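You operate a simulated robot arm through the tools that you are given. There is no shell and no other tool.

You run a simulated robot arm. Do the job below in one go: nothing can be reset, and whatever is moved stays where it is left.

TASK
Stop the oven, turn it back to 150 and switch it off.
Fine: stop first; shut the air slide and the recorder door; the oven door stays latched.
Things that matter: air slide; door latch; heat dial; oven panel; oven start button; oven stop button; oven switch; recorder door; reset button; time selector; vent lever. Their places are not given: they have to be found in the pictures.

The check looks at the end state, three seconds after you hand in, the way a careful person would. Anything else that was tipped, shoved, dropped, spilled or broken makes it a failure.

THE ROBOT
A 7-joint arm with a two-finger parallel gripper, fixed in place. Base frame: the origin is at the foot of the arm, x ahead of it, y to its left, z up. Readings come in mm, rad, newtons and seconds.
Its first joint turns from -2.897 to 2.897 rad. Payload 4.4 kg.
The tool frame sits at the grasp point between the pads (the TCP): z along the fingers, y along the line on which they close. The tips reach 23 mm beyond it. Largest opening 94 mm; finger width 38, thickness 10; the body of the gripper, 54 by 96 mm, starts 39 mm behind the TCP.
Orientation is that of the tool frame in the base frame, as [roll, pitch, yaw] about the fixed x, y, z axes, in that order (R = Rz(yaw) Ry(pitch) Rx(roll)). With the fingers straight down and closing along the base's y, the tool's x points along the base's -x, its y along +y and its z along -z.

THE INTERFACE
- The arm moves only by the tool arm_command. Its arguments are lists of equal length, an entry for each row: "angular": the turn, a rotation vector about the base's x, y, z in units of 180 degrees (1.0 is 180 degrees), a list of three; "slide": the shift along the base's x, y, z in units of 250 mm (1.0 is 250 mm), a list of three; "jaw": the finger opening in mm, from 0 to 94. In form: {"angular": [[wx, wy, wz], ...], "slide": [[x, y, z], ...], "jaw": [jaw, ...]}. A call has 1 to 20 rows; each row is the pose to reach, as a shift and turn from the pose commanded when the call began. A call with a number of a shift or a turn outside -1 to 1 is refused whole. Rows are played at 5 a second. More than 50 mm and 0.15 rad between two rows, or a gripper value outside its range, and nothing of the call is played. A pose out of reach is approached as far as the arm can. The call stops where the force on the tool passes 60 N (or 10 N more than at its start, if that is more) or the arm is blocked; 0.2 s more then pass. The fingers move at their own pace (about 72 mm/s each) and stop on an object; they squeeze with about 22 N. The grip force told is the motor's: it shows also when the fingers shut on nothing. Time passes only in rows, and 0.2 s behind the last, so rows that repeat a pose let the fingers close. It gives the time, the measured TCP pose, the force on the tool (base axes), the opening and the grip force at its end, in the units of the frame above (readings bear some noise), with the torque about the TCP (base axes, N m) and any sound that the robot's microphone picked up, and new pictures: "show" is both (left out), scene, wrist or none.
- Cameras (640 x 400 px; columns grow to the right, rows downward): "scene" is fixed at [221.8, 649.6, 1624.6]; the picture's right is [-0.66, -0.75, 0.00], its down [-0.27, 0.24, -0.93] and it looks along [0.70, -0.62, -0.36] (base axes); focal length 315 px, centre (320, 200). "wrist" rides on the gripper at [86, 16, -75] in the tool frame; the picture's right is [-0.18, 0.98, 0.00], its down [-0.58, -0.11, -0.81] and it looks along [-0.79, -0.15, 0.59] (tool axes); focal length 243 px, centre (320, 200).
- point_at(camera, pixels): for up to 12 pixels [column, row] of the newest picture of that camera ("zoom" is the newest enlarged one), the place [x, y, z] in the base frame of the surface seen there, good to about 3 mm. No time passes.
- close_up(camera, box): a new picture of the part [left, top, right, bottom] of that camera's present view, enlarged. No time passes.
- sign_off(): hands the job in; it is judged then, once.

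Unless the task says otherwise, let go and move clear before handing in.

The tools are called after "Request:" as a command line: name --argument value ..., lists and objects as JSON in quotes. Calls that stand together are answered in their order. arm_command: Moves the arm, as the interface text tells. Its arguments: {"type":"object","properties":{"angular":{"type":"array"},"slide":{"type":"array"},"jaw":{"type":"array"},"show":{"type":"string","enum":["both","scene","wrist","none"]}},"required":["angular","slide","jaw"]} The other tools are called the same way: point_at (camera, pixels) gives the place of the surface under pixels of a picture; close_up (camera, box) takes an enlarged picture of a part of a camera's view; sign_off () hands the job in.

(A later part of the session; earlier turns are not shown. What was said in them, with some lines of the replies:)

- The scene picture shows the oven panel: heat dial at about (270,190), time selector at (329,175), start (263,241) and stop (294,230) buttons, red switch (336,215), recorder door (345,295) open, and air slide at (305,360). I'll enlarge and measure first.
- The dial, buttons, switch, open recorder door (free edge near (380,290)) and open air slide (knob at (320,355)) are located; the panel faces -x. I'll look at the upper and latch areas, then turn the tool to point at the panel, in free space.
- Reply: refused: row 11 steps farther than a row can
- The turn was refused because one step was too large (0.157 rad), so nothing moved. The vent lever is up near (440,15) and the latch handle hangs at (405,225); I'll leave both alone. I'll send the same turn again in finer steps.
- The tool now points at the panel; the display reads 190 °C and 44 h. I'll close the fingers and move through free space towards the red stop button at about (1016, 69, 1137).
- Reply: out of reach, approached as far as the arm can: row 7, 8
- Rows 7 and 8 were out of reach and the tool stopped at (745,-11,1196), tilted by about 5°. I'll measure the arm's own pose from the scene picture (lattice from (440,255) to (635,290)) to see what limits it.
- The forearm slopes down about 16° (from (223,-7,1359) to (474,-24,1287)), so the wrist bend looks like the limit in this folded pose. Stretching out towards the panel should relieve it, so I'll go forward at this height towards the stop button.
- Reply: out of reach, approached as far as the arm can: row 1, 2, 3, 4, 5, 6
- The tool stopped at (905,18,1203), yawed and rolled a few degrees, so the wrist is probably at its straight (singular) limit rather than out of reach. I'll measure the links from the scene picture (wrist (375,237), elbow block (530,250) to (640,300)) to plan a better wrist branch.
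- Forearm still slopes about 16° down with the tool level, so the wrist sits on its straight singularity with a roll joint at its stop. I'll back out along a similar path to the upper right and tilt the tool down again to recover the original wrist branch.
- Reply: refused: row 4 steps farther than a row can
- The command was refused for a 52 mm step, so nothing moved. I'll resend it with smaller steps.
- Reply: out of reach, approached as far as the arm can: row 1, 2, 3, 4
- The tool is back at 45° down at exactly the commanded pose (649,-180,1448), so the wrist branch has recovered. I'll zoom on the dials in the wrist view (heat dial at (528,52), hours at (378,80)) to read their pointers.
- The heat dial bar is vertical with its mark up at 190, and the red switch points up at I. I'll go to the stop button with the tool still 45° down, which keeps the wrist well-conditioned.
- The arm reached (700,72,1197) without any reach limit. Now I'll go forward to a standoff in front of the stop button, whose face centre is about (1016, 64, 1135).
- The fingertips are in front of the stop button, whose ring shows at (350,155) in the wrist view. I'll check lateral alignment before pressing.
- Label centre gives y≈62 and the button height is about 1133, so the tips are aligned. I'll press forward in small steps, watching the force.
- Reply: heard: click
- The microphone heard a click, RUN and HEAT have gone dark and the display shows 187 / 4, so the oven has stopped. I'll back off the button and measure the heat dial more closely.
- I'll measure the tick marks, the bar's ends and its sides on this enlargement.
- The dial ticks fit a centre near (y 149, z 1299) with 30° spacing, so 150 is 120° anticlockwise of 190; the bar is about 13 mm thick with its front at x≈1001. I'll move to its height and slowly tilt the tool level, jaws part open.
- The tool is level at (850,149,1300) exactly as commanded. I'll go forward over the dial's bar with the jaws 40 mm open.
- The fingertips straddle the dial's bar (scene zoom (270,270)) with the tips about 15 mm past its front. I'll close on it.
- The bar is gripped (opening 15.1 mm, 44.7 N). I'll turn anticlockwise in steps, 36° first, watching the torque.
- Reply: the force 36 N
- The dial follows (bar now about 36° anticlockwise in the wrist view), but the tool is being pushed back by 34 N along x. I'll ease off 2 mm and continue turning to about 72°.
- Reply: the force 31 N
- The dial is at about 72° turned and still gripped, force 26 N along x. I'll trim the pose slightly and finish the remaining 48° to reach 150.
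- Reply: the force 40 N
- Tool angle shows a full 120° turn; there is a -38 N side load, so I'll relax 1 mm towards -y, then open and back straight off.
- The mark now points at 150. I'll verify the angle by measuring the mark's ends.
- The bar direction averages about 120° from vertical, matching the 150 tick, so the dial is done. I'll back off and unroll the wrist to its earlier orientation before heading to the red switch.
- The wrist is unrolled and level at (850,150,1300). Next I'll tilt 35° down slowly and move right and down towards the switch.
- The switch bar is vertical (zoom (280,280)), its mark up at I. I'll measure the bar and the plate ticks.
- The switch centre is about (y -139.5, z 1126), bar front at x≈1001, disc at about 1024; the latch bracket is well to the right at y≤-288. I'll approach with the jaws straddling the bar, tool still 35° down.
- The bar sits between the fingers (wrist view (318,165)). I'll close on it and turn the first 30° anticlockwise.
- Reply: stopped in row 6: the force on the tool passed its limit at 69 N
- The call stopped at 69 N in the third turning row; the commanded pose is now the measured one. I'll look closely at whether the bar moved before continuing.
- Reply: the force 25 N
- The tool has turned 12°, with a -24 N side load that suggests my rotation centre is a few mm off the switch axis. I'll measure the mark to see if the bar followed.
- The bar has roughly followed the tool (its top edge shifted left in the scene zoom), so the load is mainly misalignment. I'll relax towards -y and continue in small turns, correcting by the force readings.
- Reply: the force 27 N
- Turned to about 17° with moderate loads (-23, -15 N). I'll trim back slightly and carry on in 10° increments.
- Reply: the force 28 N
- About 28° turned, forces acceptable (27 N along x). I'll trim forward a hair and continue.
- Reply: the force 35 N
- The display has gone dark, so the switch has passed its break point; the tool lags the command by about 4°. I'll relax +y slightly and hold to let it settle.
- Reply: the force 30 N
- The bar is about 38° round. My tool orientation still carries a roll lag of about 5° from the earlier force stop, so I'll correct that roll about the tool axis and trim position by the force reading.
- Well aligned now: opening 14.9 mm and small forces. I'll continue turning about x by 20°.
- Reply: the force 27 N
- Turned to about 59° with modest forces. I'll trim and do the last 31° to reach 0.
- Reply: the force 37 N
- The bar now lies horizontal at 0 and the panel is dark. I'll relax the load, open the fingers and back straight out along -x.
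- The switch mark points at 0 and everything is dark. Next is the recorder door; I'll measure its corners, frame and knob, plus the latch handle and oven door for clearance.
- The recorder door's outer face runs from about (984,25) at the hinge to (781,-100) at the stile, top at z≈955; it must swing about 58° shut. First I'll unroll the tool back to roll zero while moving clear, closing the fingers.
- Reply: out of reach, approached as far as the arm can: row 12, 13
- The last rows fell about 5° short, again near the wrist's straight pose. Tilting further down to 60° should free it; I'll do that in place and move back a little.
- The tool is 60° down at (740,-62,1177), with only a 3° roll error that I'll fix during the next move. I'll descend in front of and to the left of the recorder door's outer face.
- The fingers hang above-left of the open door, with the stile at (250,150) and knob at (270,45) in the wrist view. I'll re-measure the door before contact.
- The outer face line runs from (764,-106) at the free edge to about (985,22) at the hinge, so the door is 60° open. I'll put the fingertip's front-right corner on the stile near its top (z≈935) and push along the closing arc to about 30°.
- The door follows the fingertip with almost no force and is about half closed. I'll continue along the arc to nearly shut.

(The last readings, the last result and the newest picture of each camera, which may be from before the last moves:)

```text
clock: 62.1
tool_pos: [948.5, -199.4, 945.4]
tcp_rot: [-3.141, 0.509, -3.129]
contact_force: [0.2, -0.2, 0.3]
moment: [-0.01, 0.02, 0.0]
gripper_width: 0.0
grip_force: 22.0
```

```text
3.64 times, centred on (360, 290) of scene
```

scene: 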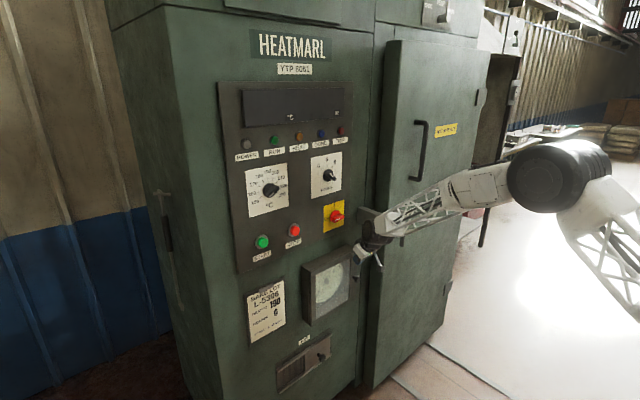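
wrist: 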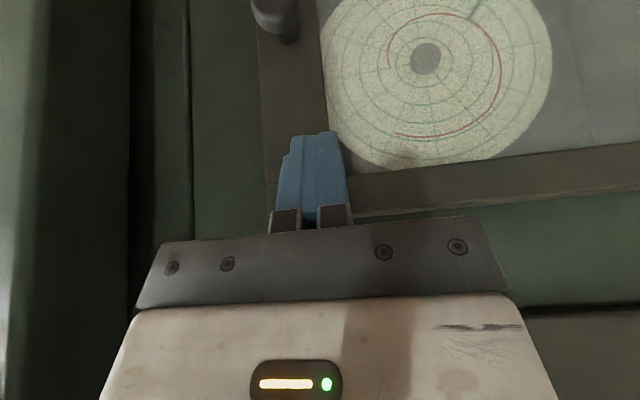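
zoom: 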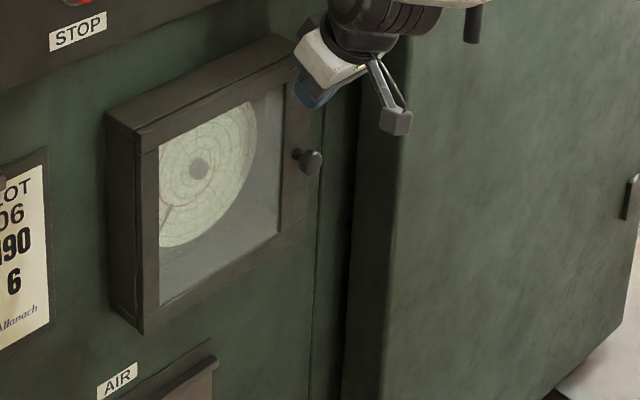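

The recorder door is nearly shut with no contact force yet. I'll push on in 2 mm steps and watch for the stop.

Request:
arm_command --angular '[[0, 0, 0], [0, 0, 0], [0, 0, 0], [0, 0, 0], [0, 0, 0], [0, 0, 0], [0, 0, 0], [0, 0, 0]]' --slide '[[0.008, 0, 0], [0.016, 0, 0], [0.024, 0, 0], [0.032, 0, 0], [0.04, 0, 0], [0.048, 0, 0], [0.056, 0, 0], [0.064, 0, 0]]' --jaw '[0, 0, 0, 0, 0, 0, 0, 0]'

Request:
close_up --camera "scene" --box '[296, 245, 376, 325]'

```text
clock: 63.7
tool_pos: [960.6, -198.1, 945.0]
tcp_rot: [-3.141, 0.506, -3.125]
contact_force: [-29.7, 1.6, 10.2]
moment: [-0.13, 0.06, 0.09]
gripper_width: 0.1
grip_force: 22.1
stopped in row 7: the force on the tool passed its limit at 70 N (the readings are from after the stop); the commanded pose is now the measured one
```

scene: 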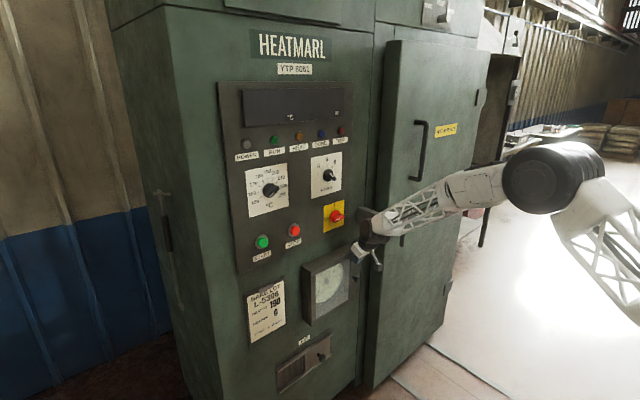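
wrist: 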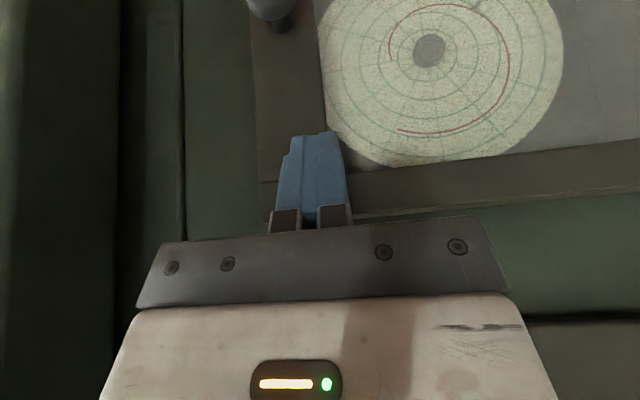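

```text
5.00 times, centred on (336, 285) of scene
```

zoom: 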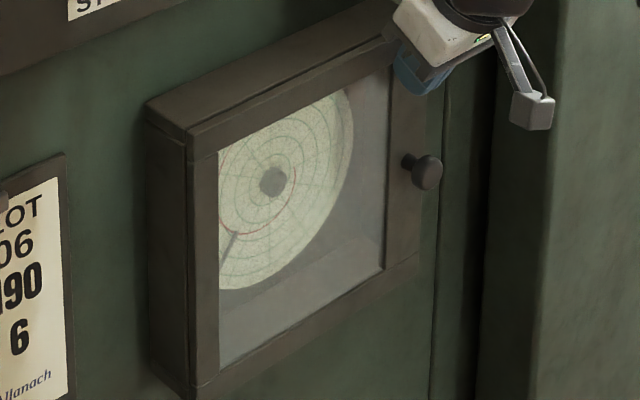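

The stop was reached at 70 N with the frame flush against the box. I'll back off gently and check that it stays shut.

Request:
arm_command --angular '[[0, 0, 0], [0, 0, 0], [0, 0, 0], [0, 0, 0], [0, 0, 0], [0, 0, 0]]' --slide '[[-0.01, 0, 0], [-0.03, 0, 0], [-0.08, 0, 0], [-0.2, 0, 0], [-0.36, 0.06, 0], [-0.5, 0.14, 0]]' --jaw '[0, 0, 0, 0, 0, 0]'

Request:
close_up --camera "scene" --box '[296, 245, 376, 325]'

Request:
close_up --camera "scene" --box '[260, 330, 356, 390]'

Request:
point_at --camera "scene" --pixels '[[308, 290], [330, 262], [346, 270], [345, 300], [320, 318], [312, 275]]'

```text
clock: 65.1
tool_pos: [837.1, -161.2, 944.1]
tcp_rot: [-3.141, 0.507, -3.128]
contact_force: [0.2, 0.2, 0.8]
moment: [0.01, 0.0, -0.01]
gripper_width: 0.0
grip_force: 21.6
```

scene: 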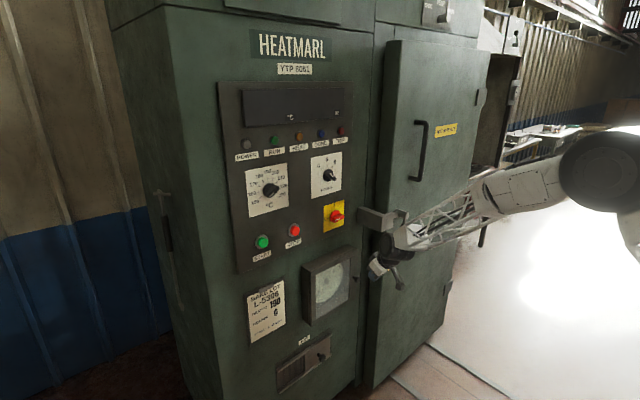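
wrist: 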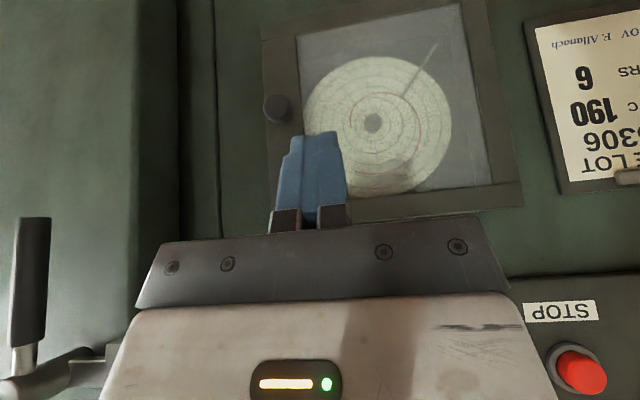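

```text
5.00 times, centred on (336, 285) of scene
```

zoom: 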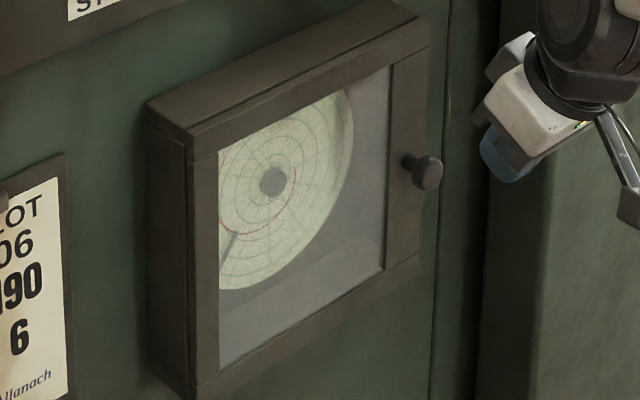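

```text
6.67 times, centred on (308, 360) of scene
```

zoom: 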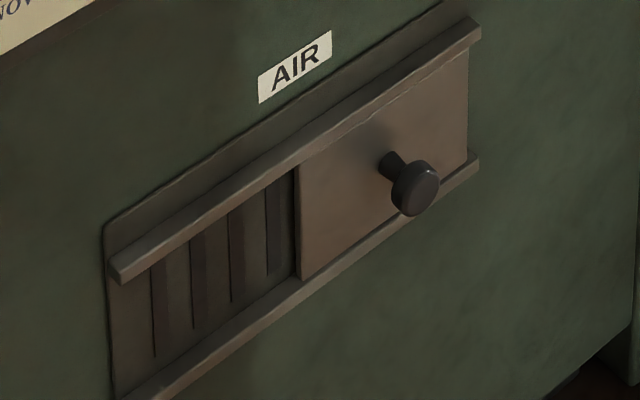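

```text
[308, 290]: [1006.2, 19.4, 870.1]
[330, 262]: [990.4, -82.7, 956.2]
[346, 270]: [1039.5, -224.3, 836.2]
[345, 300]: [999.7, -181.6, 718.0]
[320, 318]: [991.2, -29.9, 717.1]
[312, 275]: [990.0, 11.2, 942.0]
```

The door stayed shut against its frame. I'll verify flushness and measure the air slide's knob, plate edges and track.

Request:
point_at --camera "wrist" --pixels '[[280, 60], [275, 150], [478, 60], [500, 180], [400, 205], [278, 108]]'

Request:
point_at --camera "zoom" --pixels '[[418, 190], [432, 188], [395, 160], [297, 225], [320, 230], [466, 100], [120, 262], [476, 30], [476, 165], [130, 390], [180, 310], [270, 240]]'

```text
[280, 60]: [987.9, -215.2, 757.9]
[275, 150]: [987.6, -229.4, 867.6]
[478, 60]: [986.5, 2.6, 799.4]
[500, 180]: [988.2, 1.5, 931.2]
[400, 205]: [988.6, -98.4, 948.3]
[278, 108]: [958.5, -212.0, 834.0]
```

```text
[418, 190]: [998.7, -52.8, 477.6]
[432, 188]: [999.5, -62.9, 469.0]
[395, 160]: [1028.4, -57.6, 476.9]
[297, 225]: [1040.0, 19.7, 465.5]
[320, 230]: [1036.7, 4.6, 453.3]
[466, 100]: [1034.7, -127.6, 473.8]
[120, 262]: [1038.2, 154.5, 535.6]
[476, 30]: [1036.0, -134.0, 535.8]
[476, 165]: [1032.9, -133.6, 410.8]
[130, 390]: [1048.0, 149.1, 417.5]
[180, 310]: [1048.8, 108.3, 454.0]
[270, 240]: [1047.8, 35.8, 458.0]
```

The recorder door's face is at x≈988 on both sides, so it is flush. The air slide's knob is at about (999,-56,474) and the plate (y 20 to -128) must move about +130 mm; I'll check the arm's elbow geometry before reaching low.

Request:
point_at --camera "scene" --pixels '[[600, 170], [590, 165], [620, 180], [630, 220], [635, 260], [618, 215], [540, 185], [490, 195], [450, 215], [410, 235], [390, 255], [376, 268]]'

Request:
close_up --camera "scene" --box '[352, 110, 640, 290]'

```text
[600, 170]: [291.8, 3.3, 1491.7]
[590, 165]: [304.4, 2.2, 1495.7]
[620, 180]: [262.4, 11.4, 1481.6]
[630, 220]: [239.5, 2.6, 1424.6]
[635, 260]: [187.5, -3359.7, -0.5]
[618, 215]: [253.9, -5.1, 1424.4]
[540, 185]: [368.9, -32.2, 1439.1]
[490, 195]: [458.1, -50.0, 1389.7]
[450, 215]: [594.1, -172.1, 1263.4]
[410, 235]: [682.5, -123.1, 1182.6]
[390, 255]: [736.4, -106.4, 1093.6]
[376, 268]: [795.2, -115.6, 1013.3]
```

```text
2.22 times, centred on (496, 200) of scene
```

zoom: 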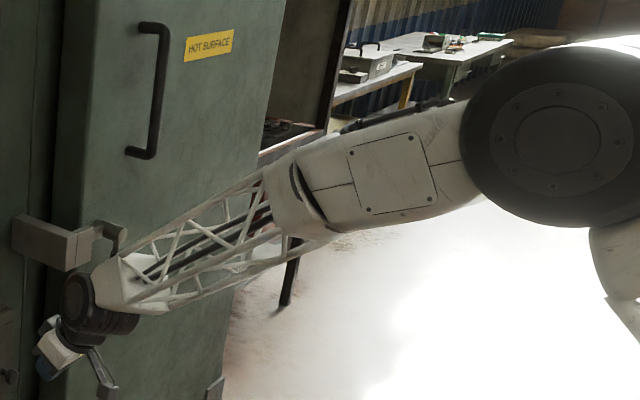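

The elbow is high (about (290,0,1490)), so a level tool would be singular down low. I'll steepen the tool to about 85° while descending well clear of the recorder door.

Request:
arm_command --angular '[[0, 0.0222, 0], [0, 0.0444, 0], [0, 0.0667, 0], [0, 0.0889, 0], [0, 0.1111, 0], [0, 0.1333, 0], [0, 0.1333, 0], [0, 0.1333, 0], [0, 0.1333, 0]]' --slide '[[0.02, 0.035, -0.1], [0.04, 0.07, -0.22], [0.06, 0.105, -0.34], [0.08, 0.14, -0.46], [0.1, 0.175, -0.58], [0.1, 0.21, -0.7], [0.1, 0.245, -0.83], [0.1, 0.276, -0.96], [0.1, 0.276, -0.96]]' --jaw '[0, 0, 0, 0, 0, 0, 0, 0, 0]'

```text
clock: 67.1
tool_pos: [859.6, -92.0, 707.0]
tcp_rot: [3.133, 0.09, -3.128]
contact_force: [-1.7, 0.5, 0.1]
moment: [-0.01, -0.01, -0.03]
gripper_width: 0.0
grip_force: 21.6
```

scene: 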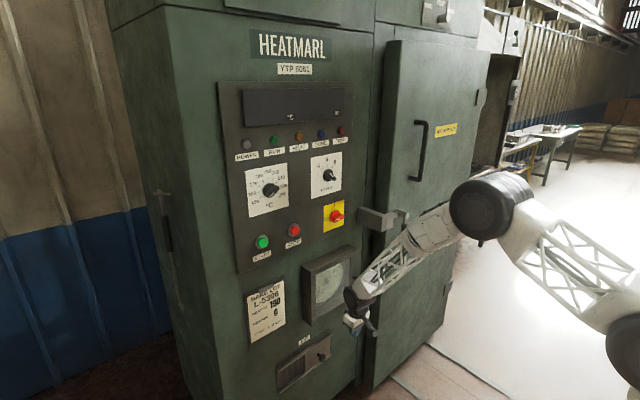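
wrist: 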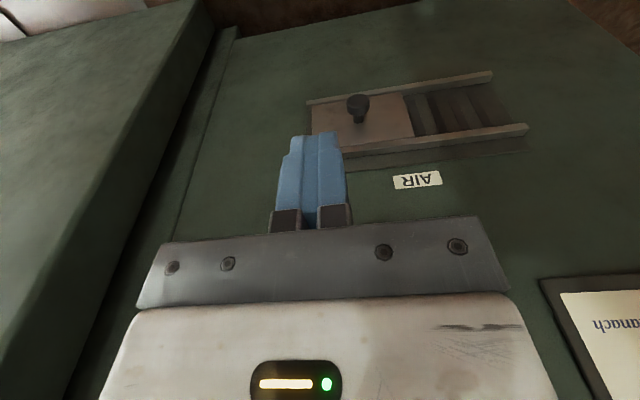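

The arm is at (860,-92,707) with the slide and its knob visible at (357,105) in the wrist view. I'll descend further at this x to about knob height.

Request:
arm_command --angular '[[0, 0, 0], [0, 0, 0], [0, 0, 0], [0, 0, 0], [0, 0, 0], [0, 0, 0], [0, 0, 0]]' --slide '[[0, 0, -0.14], [0, 0, -0.28], [0, 0, -0.42], [0, 0, -0.56], [0, 0, -0.7], [0, 0, -0.84], [0, 0, -0.84]]' --jaw '[0, 0, 0, 0, 0, 0, 0]'

Request:
close_up --camera "scene" --box '[260, 300, 420, 400]'

```text
clock: 68.7
tool_pos: [860.9, -94.9, 493.3]
tcp_rot: [3.136, 0.09, -3.131]
contact_force: [-0.4, -0.2, 0.0]
moment: [-0.03, 0.02, 0.04]
gripper_width: 0.1
grip_force: 21.9
```

scene: 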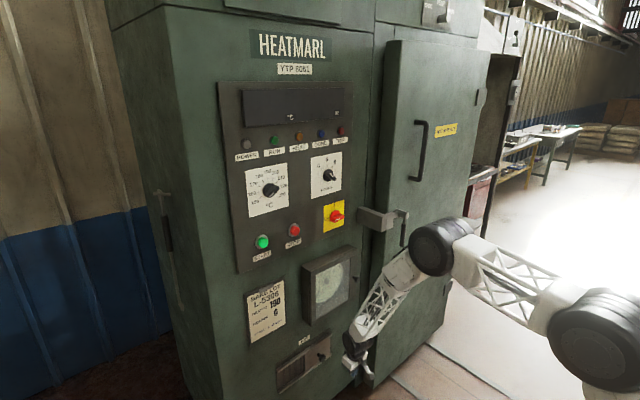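
wrist: 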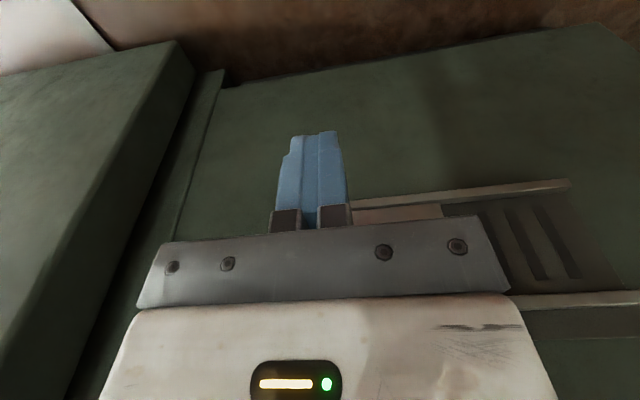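

```text
4.00 times, centred on (340, 350) of scene
```

zoom: 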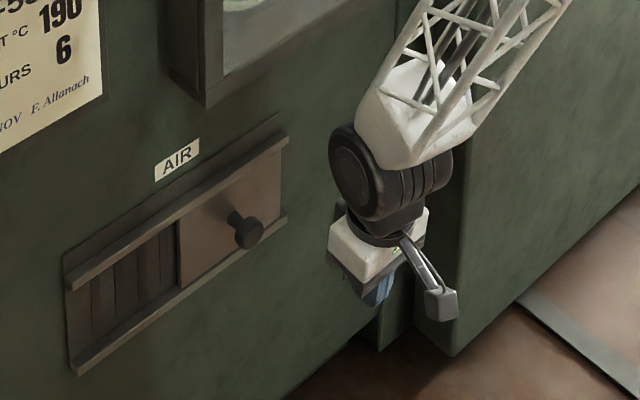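

The knob is unobstructed (zoom (248,232)) and the tool is to its right in front. I'll re-measure the knob, then extend forward while flattening the tool to about 65°.

Request:
point_at --camera "zoom" --pixels '[[250, 233], [240, 225], [258, 238], [250, 220], [250, 246], [232, 215], [200, 240], [285, 180], [178, 255], [100, 300]]'

Request:
arm_command --angular '[[0, -0.02, 0], [0, -0.04, 0], [0, -0.06, 0], [0, -0.08, 0], [0, -0.1, 0], [0, -0.1, 0]]' --slide '[[0.08, 0, -0.02], [0.16, 0, -0.04], [0.24, -0.008, -0.06], [0.32, -0.016, -0.08], [0.4, -0.02, -0.088], [0.4, -0.02, -0.088]]' --jaw '[0, 0, 0, 0, 0, 0]'

Request:
close_up --camera "scene" --box '[260, 310, 404, 400]'

```text
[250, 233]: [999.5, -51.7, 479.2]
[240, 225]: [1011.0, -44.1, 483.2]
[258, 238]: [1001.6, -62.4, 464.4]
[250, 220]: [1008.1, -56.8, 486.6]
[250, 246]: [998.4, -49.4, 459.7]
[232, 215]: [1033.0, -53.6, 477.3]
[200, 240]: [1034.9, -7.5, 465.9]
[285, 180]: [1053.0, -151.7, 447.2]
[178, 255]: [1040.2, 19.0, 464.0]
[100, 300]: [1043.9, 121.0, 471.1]
```

```text
clock: 70.1
tool_pos: [961.8, -98.1, 472.7]
tcp_rot: [3.141, 0.402, -3.128]
contact_force: [0.5, 0.1, 1.2]
moment: [0.01, -0.04, -0.01]
gripper_width: 0.0
grip_force: 21.8
```

scene: 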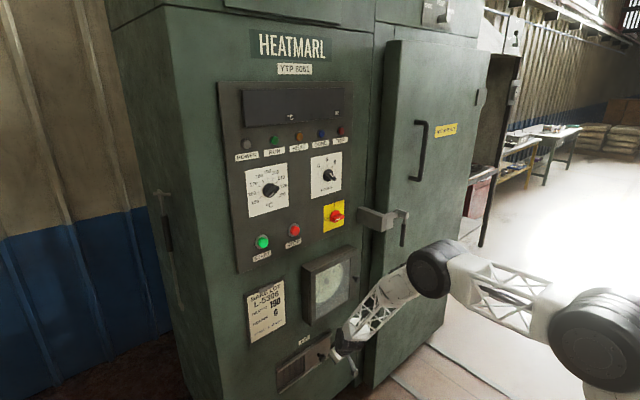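
wrist: 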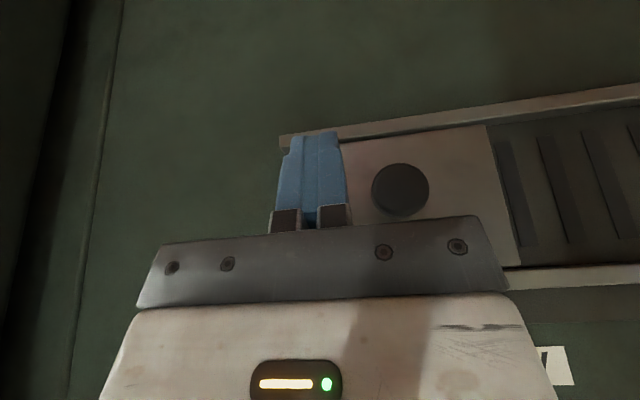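

```text
4.44 times, centred on (332, 355) of scene
```

zoom: 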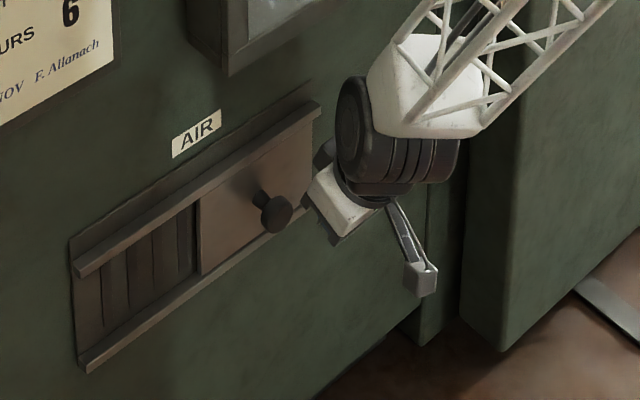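

The fingers are just right of the knob (wrist view (310,175) vs knob (400,190)). I'll extend the last 32 mm so the finger overlaps the knob in depth, then push it left.

Request:
arm_command --angular '[[0, 0, 0], [0, 0, 0], [0, 0, 0], [0, 0, 0], [0, 0, 0], [0, 0, 0], [0, 0, 0], [0, 0, 0]]' --slide '[[0.06, 0, 0], [0.128, 0, 0], [0.128, 0.03, 0], [0.128, 0.06, 0], [0.128, 0.09, 0], [0.128, 0.12, 0], [0.128, 0.15, 0], [0.128, 0.18, 0]]' --jaw '[0, 0, 0, 0, 0, 0, 0, 0]'

Request:
close_up --camera "scene" --box '[260, 310, 404, 400]'

```text
clock: 71.9
tool_pos: [993.7, -53.7, 472.2]
tcp_rot: [3.139, 0.404, -3.127]
contact_force: [-4.4, -4.3, 2.5]
moment: [0.03, -0.03, 0.03]
gripper_width: 0.0
grip_force: 22.0
```

scene: 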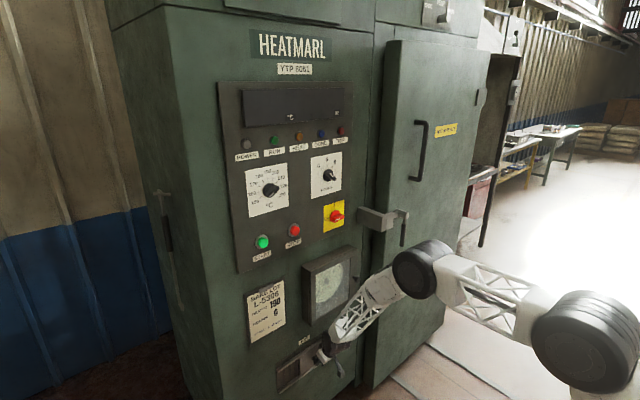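
wrist: 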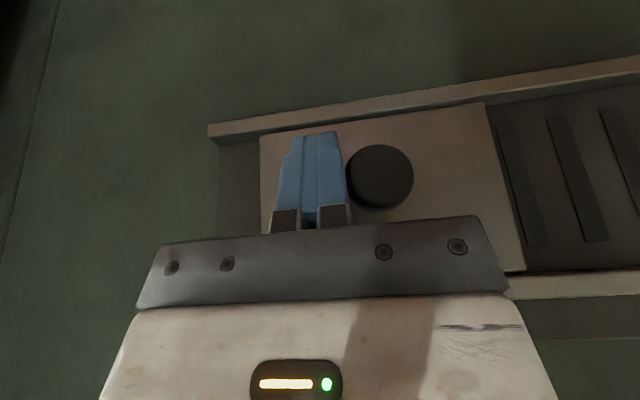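

```text
4.44 times, centred on (332, 355) of scene
```

zoom: 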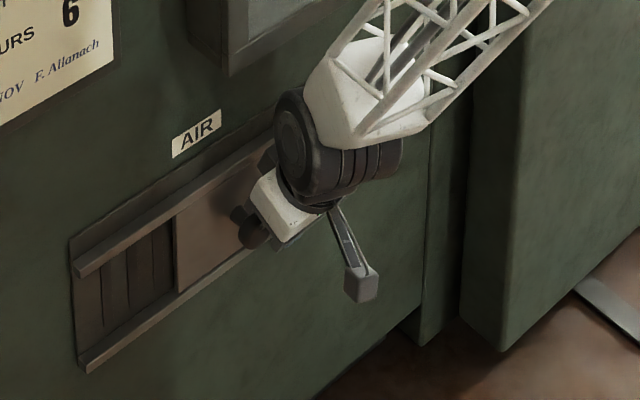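

The plate is sliding left under about 4 N. I'll continue pushing about 95 mm.

Request:
arm_command --angular '[[0, 0, 0], [0, 0, 0], [0, 0, 0], [0, 0, 0], [0, 0, 0], [0, 0, 0], [0, 0, 0], [0, 0, 0]]' --slide '[[0, 0.048, 0], [0, 0.096, 0], [0, 0.144, 0], [0, 0.192, 0], [0, 0.24, 0], [0, 0.288, 0], [0, 0.336, 0], [0, 0.38, 0]]' --jaw '[0, 0, 0, 0, 0, 0, 0, 0]'

Request:
close_up --camera "scene" --box '[240, 310, 384, 400]'

```text
clock: 73.7
tool_pos: [994.2, 40.7, 473.8]
tcp_rot: [3.14, 0.403, -3.128]
contact_force: [0.7, -3.0, -0.1]
moment: [-0.02, 0.0, 0.01]
gripper_width: 0.0
grip_force: 21.9
```

scene: 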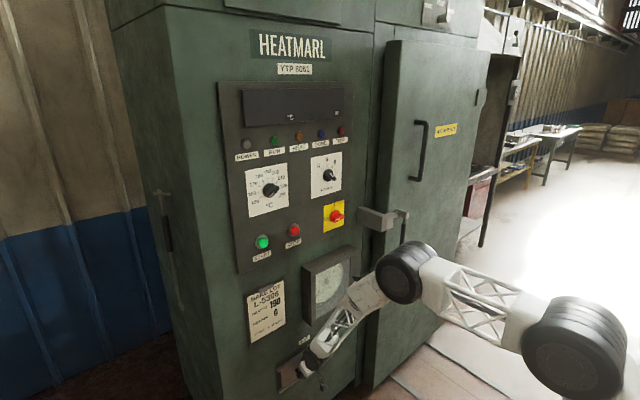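
wrist: 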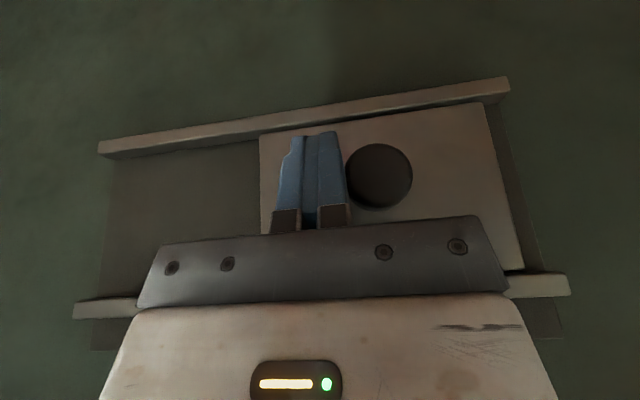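

```text
4.44 times, centred on (312, 355) of scene
```

zoom: 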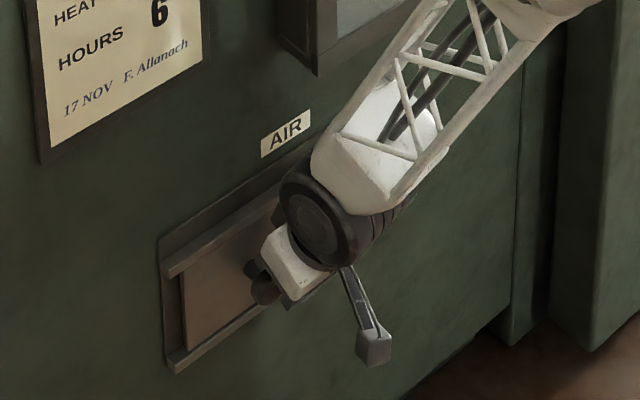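

Nearly all louvres are covered; a narrow strip remains at the left end of the track. I'll push on slowly to the end stop.

Request:
arm_command --angular '[[0, 0, 0], [0, 0, 0], [0, 0, 0], [0, 0, 0], [0, 0, 0], [0, 0, 0], [0, 0, 0], [0, 0, 0], [0, 0, 0], [0, 0, 0]]' --slide '[[0, 0.012, 0], [0, 0.024, 0], [0, 0.036, 0], [0, 0.048, 0], [0, 0.06, 0], [0, 0.072, 0], [0, 0.084, 0], [0, 0.096, 0], [0, 0.108, 0], [0, 0.12, 0]]' --jaw '[0, 0, 0, 0, 0, 0, 0, 0, 0, 0]'

Request:
close_up --camera "scene" --box '[240, 310, 384, 400]'

```text
clock: 74.4
tool_pos: [993.0, 42.0, 472.2]
tcp_rot: [3.14, 0.403, -3.132]
contact_force: [-11.3, -23.1, 10.6]
moment: [0.14, -0.09, -0.05]
gripper_width: 0.2
grip_force: 21.7
stopped in row 3: the force on the tool passed its limit at 67 N (the readings are from after the stop); the commanded pose is now the measured one
```

scene: 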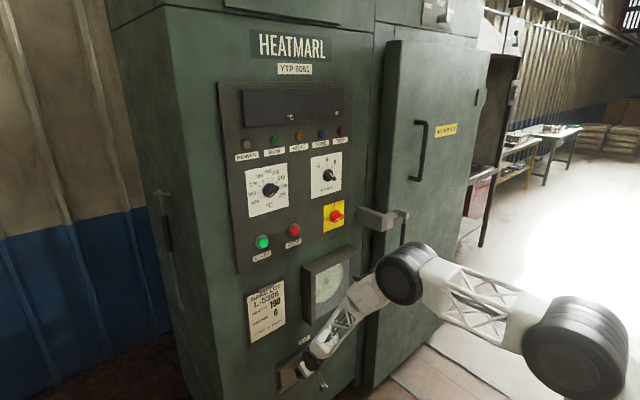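
wrist: 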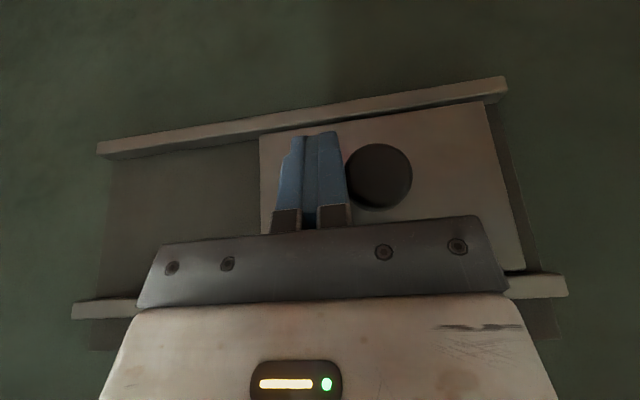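

```text
4.44 times, centred on (312, 355) of scene
```

zoom: 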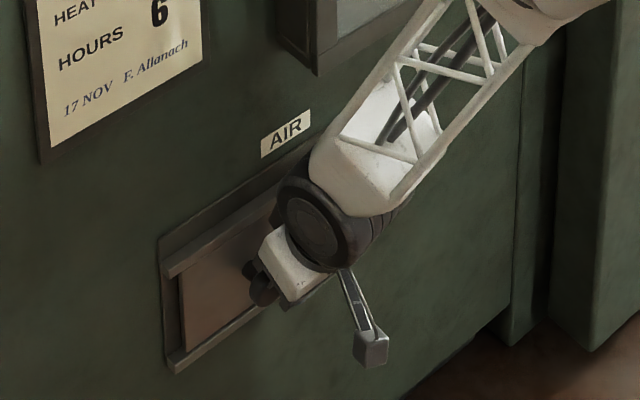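

The slide hit its end stop (67 N) and the louvres look covered. I'll measure the plate edge and track end to confirm.

Request:
point_at --camera "wrist" --pixels '[[480, 130], [503, 200], [495, 130], [515, 200], [530, 200], [505, 90], [265, 150], [255, 150], [380, 175], [105, 150], [525, 150]]'

Request:
close_up --camera "wrist" --box '[420, 60, 600, 300]'

Request:
close_up --camera "scene" --box '[268, 345, 332, 395]'

```text
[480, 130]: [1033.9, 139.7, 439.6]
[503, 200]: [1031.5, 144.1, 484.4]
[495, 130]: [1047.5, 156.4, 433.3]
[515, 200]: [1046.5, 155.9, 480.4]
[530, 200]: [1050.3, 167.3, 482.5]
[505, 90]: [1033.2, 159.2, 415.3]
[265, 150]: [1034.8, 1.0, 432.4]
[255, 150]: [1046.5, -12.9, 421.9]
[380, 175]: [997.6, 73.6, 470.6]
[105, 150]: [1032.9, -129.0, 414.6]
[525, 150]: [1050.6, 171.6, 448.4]
```

```text
1.67 times, centred on (510, 180) of wrist
```

zoom: 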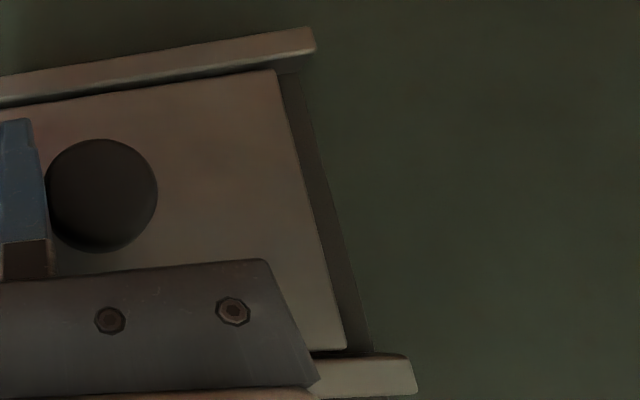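

```text
8.00 times, centred on (300, 370) of scene
```

zoom: 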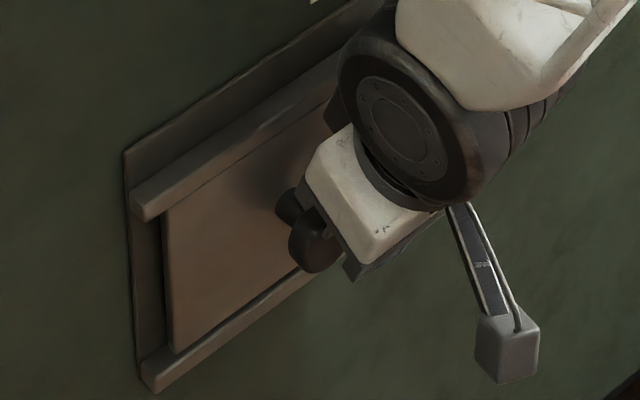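

The plate now spans y≈0 to 148 with every louvre covered, and the knob is at y≈74. I'll back the finger off the knob, then retreat while steepening the tool again.

Request:
arm_command --angular '[[0, 0, 0], [0, 0, 0], [0, 0.015, 0], [0, 0.035, 0], [0, 0.055, 0], [0, 0.075, 0], [0, 0.095, 0], [0, 0.1, 0], [0, 0.1, 0], [0, 0.1, 0], [0, 0.1, 0]]' --slide '[[0, -0.02, 0], [0, -0.08, 0], [-0.1, -0.1, 0.02], [-0.2, -0.1, 0.04], [-0.3, -0.1, 0.06], [-0.4, -0.1, 0.08], [-0.5, -0.1, 0.1], [-0.56, -0.1, 0.22], [-0.56, -0.1, 0.38], [-0.56, -0.1, 0.54], [-0.56, -0.1, 0.7]]' --jaw '[0, 0, 0, 0, 0, 0, 0, 0, 0, 0, 0]'

Request:
close_up --camera "scene" --box '[260, 330, 356, 390]'

```text
clock: 76.8
tool_pos: [851.5, 20.8, 646.8]
tcp_rot: [3.135, 0.087, -3.132]
contact_force: [-0.2, -0.3, -0.2]
moment: [0.01, -0.03, 0.0]
gripper_width: 0.0
grip_force: 22.2
```

scene: 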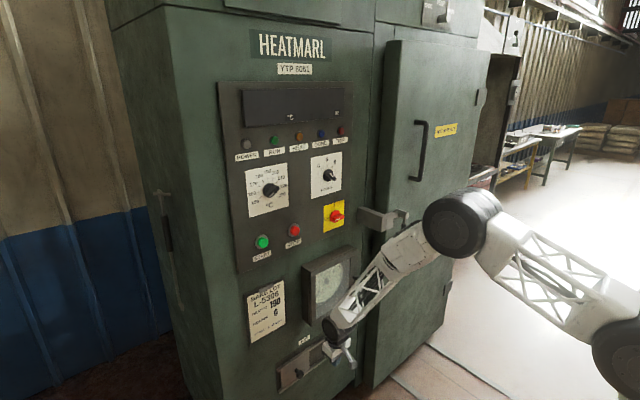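
wrist: 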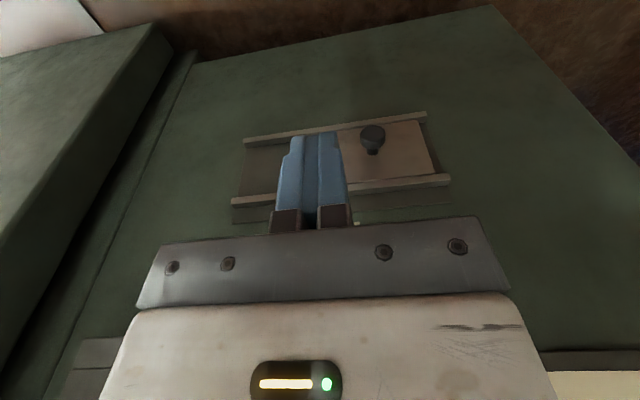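

```text
6.67 times, centred on (308, 360) of scene
```

zoom: 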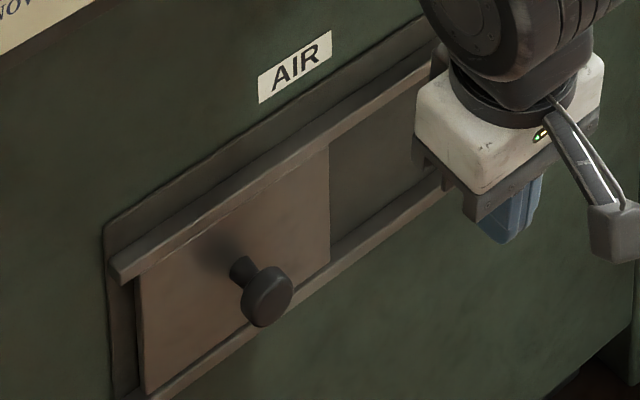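

The slide plate fully covers the louvres. I'll raise and pull the arm well clear, then do a final inspection of every control.

Request:
arm_command --angular '[[0, 0, 0], [0, 0, 0], [0, 0, 0], [0, 0, 0], [0, 0, 0], [0, 0, 0], [0, 0, 0], [0, 0, 0], [0, 0, 0]]' --slide '[[-0.06, -0.02, 0.12], [-0.12, -0.06, 0.25], [-0.18, -0.1, 0.38], [-0.24, -0.15, 0.51], [-0.3, -0.2, 0.64], [-0.36, -0.25, 0.77], [-0.42, -0.3, 0.89], [-0.48, -0.34, 1.0], [-0.48, -0.34, 1.0]]' --jaw '[20, 20, 20, 20, 20, 20, 20, 20, 20]' --show "none"

Request:
arm_command --angular '[[0, 0, 0], [0, 0, 0], [0, 0, 0], [0, 0, 0], [0, 0, 0], [0, 0, 0], [0, 0, 0], [0, 0, 0], [0, 0, 0], [0, 0, 0]]' --slide '[[-0.02, -0.06, 0.1], [-0.04, -0.12, 0.2], [-0.06, -0.18, 0.31], [-0.08, -0.24, 0.42], [-0.1, -0.3, 0.53], [-0.12, -0.36, 0.64], [-0.14, -0.42, 0.75], [-0.16, -0.48, 0.87], [-0.18, -0.54, 1.0], [-0.18, -0.54, 1.0]]' --jaw '[20, 20, 20, 20, 20, 20, 20, 20, 20, 20]'

Request:
close_up --camera "scene" --box '[220, 80, 412, 200]'

Request:
close_up --camera "scene" --box '[240, 155, 400, 255]'

Request:
close_up --camera "scene" --box '[240, 240, 432, 400]'

```text
clock: 78.8
tool_pos: [733.4, -67.2, 897.1]
tcp_rot: [3.139, 0.089, -3.132]
contact_force: [-0.4, -0.5, -0.3]
moment: [0.0, 0.02, -0.01]
gripper_width: 20.1
grip_force: 0.1
```

```text
clock: 81.0
tool_pos: [690.0, -201.1, 1147.4]
tcp_rot: [3.137, 0.087, -3.133]
contact_force: [0.7, 0.3, -0.2]
moment: [0.0, -0.04, -0.02]
gripper_width: 20.0
grip_force: 0.1
```

scene: 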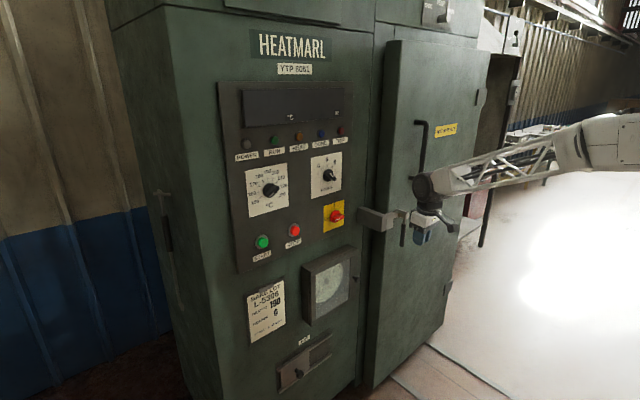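
wrist: 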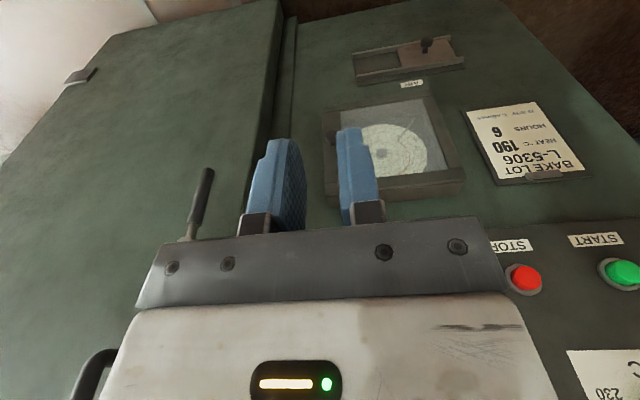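

```text
3.33 times, centred on (316, 140) of scene
```

zoom: 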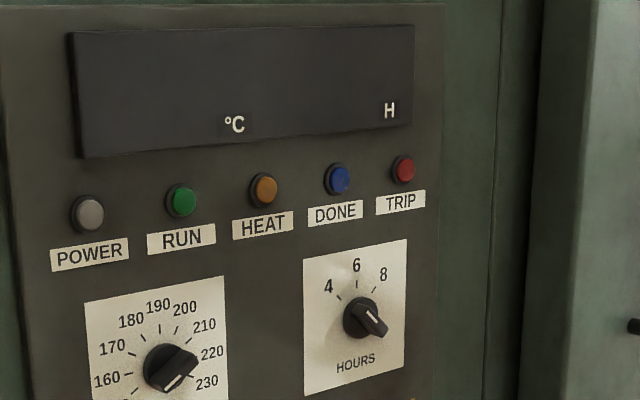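

```text
4.00 times, centred on (320, 205) of scene
```

zoom: 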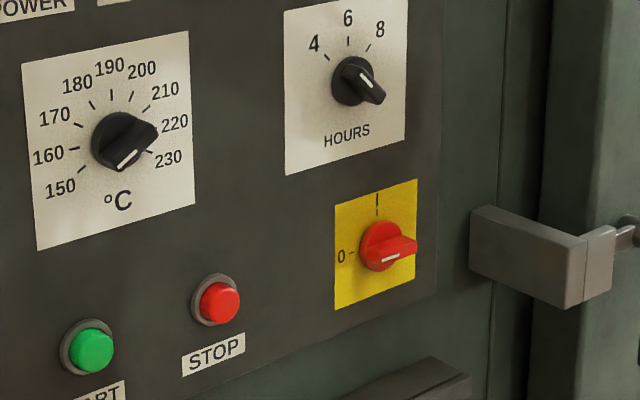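

```text
2.50 times, centred on (336, 320) of scene
```

zoom: 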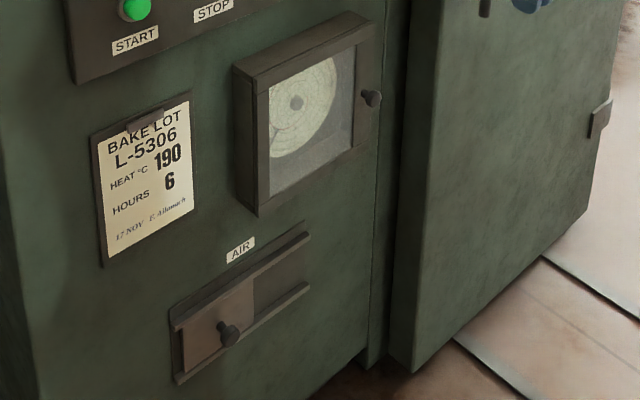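

Everything looks right: displays dark, switch at 0, recorder door shut, air slide shut, latch and hours selector unchanged. I'll do one last precise check of the heat dial's angle.

Request:
close_up --camera "scene" --box '[256, 175, 288, 205]'

Request:
close_up --camera "scene" --box '[380, 190, 440, 250]'

```text
13.33 times, centred on (272, 190) of scene
```

zoom: 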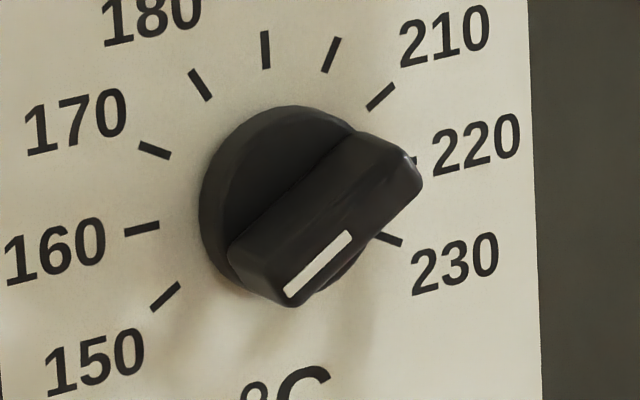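

```text
6.67 times, centred on (410, 220) of scene
```

zoom: 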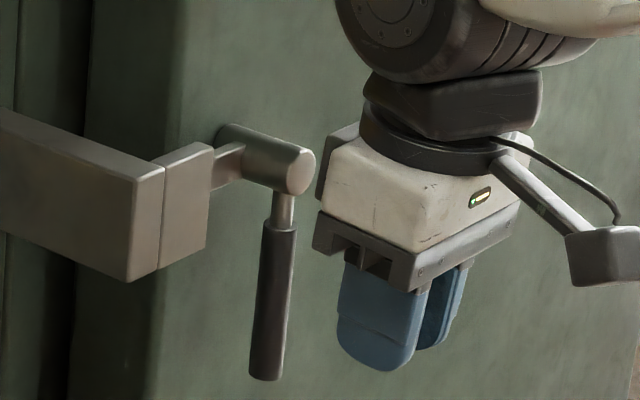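

The dial's mark (slope 58/61 px) is parallel to the 150 tick (25/27 px), so it points at 150. The latch handle hangs as before and the arm is clear, so I'm handing in.

Request:
sign_off

```text
The job is handed in.
```

The oven is stopped, set back to 150 and switched off, and I've handed the job in.

- **Stop:** I pressed stop first. It clicked, and the RUN and HEAT lights went out.
- **Heat dial:** It went from 190 to 150, and the mark lines up with the 150 tick.
- **Oven switch:** It is at 0, and the lights and displays are dark.
- **Recorder door:** I pushed it until it met its stop. It sits flush and stayed shut when I backed off.
- **Air slide:** I pushed it to its end stop, so it covers all the louvres.
- **Left alone:** I didn't touch the oven door latch, time selector, start button or vent lever. The latch and time selector look the same as at the start. I never located the reset button in the pictures.

The arm's force limit cut in three times. One was early in turning the switch, where my grip was slightly out of line; the other two were the recorder door and the air slide reaching their stops. Nothing looked damaged, and the arm finished clear of the oven.
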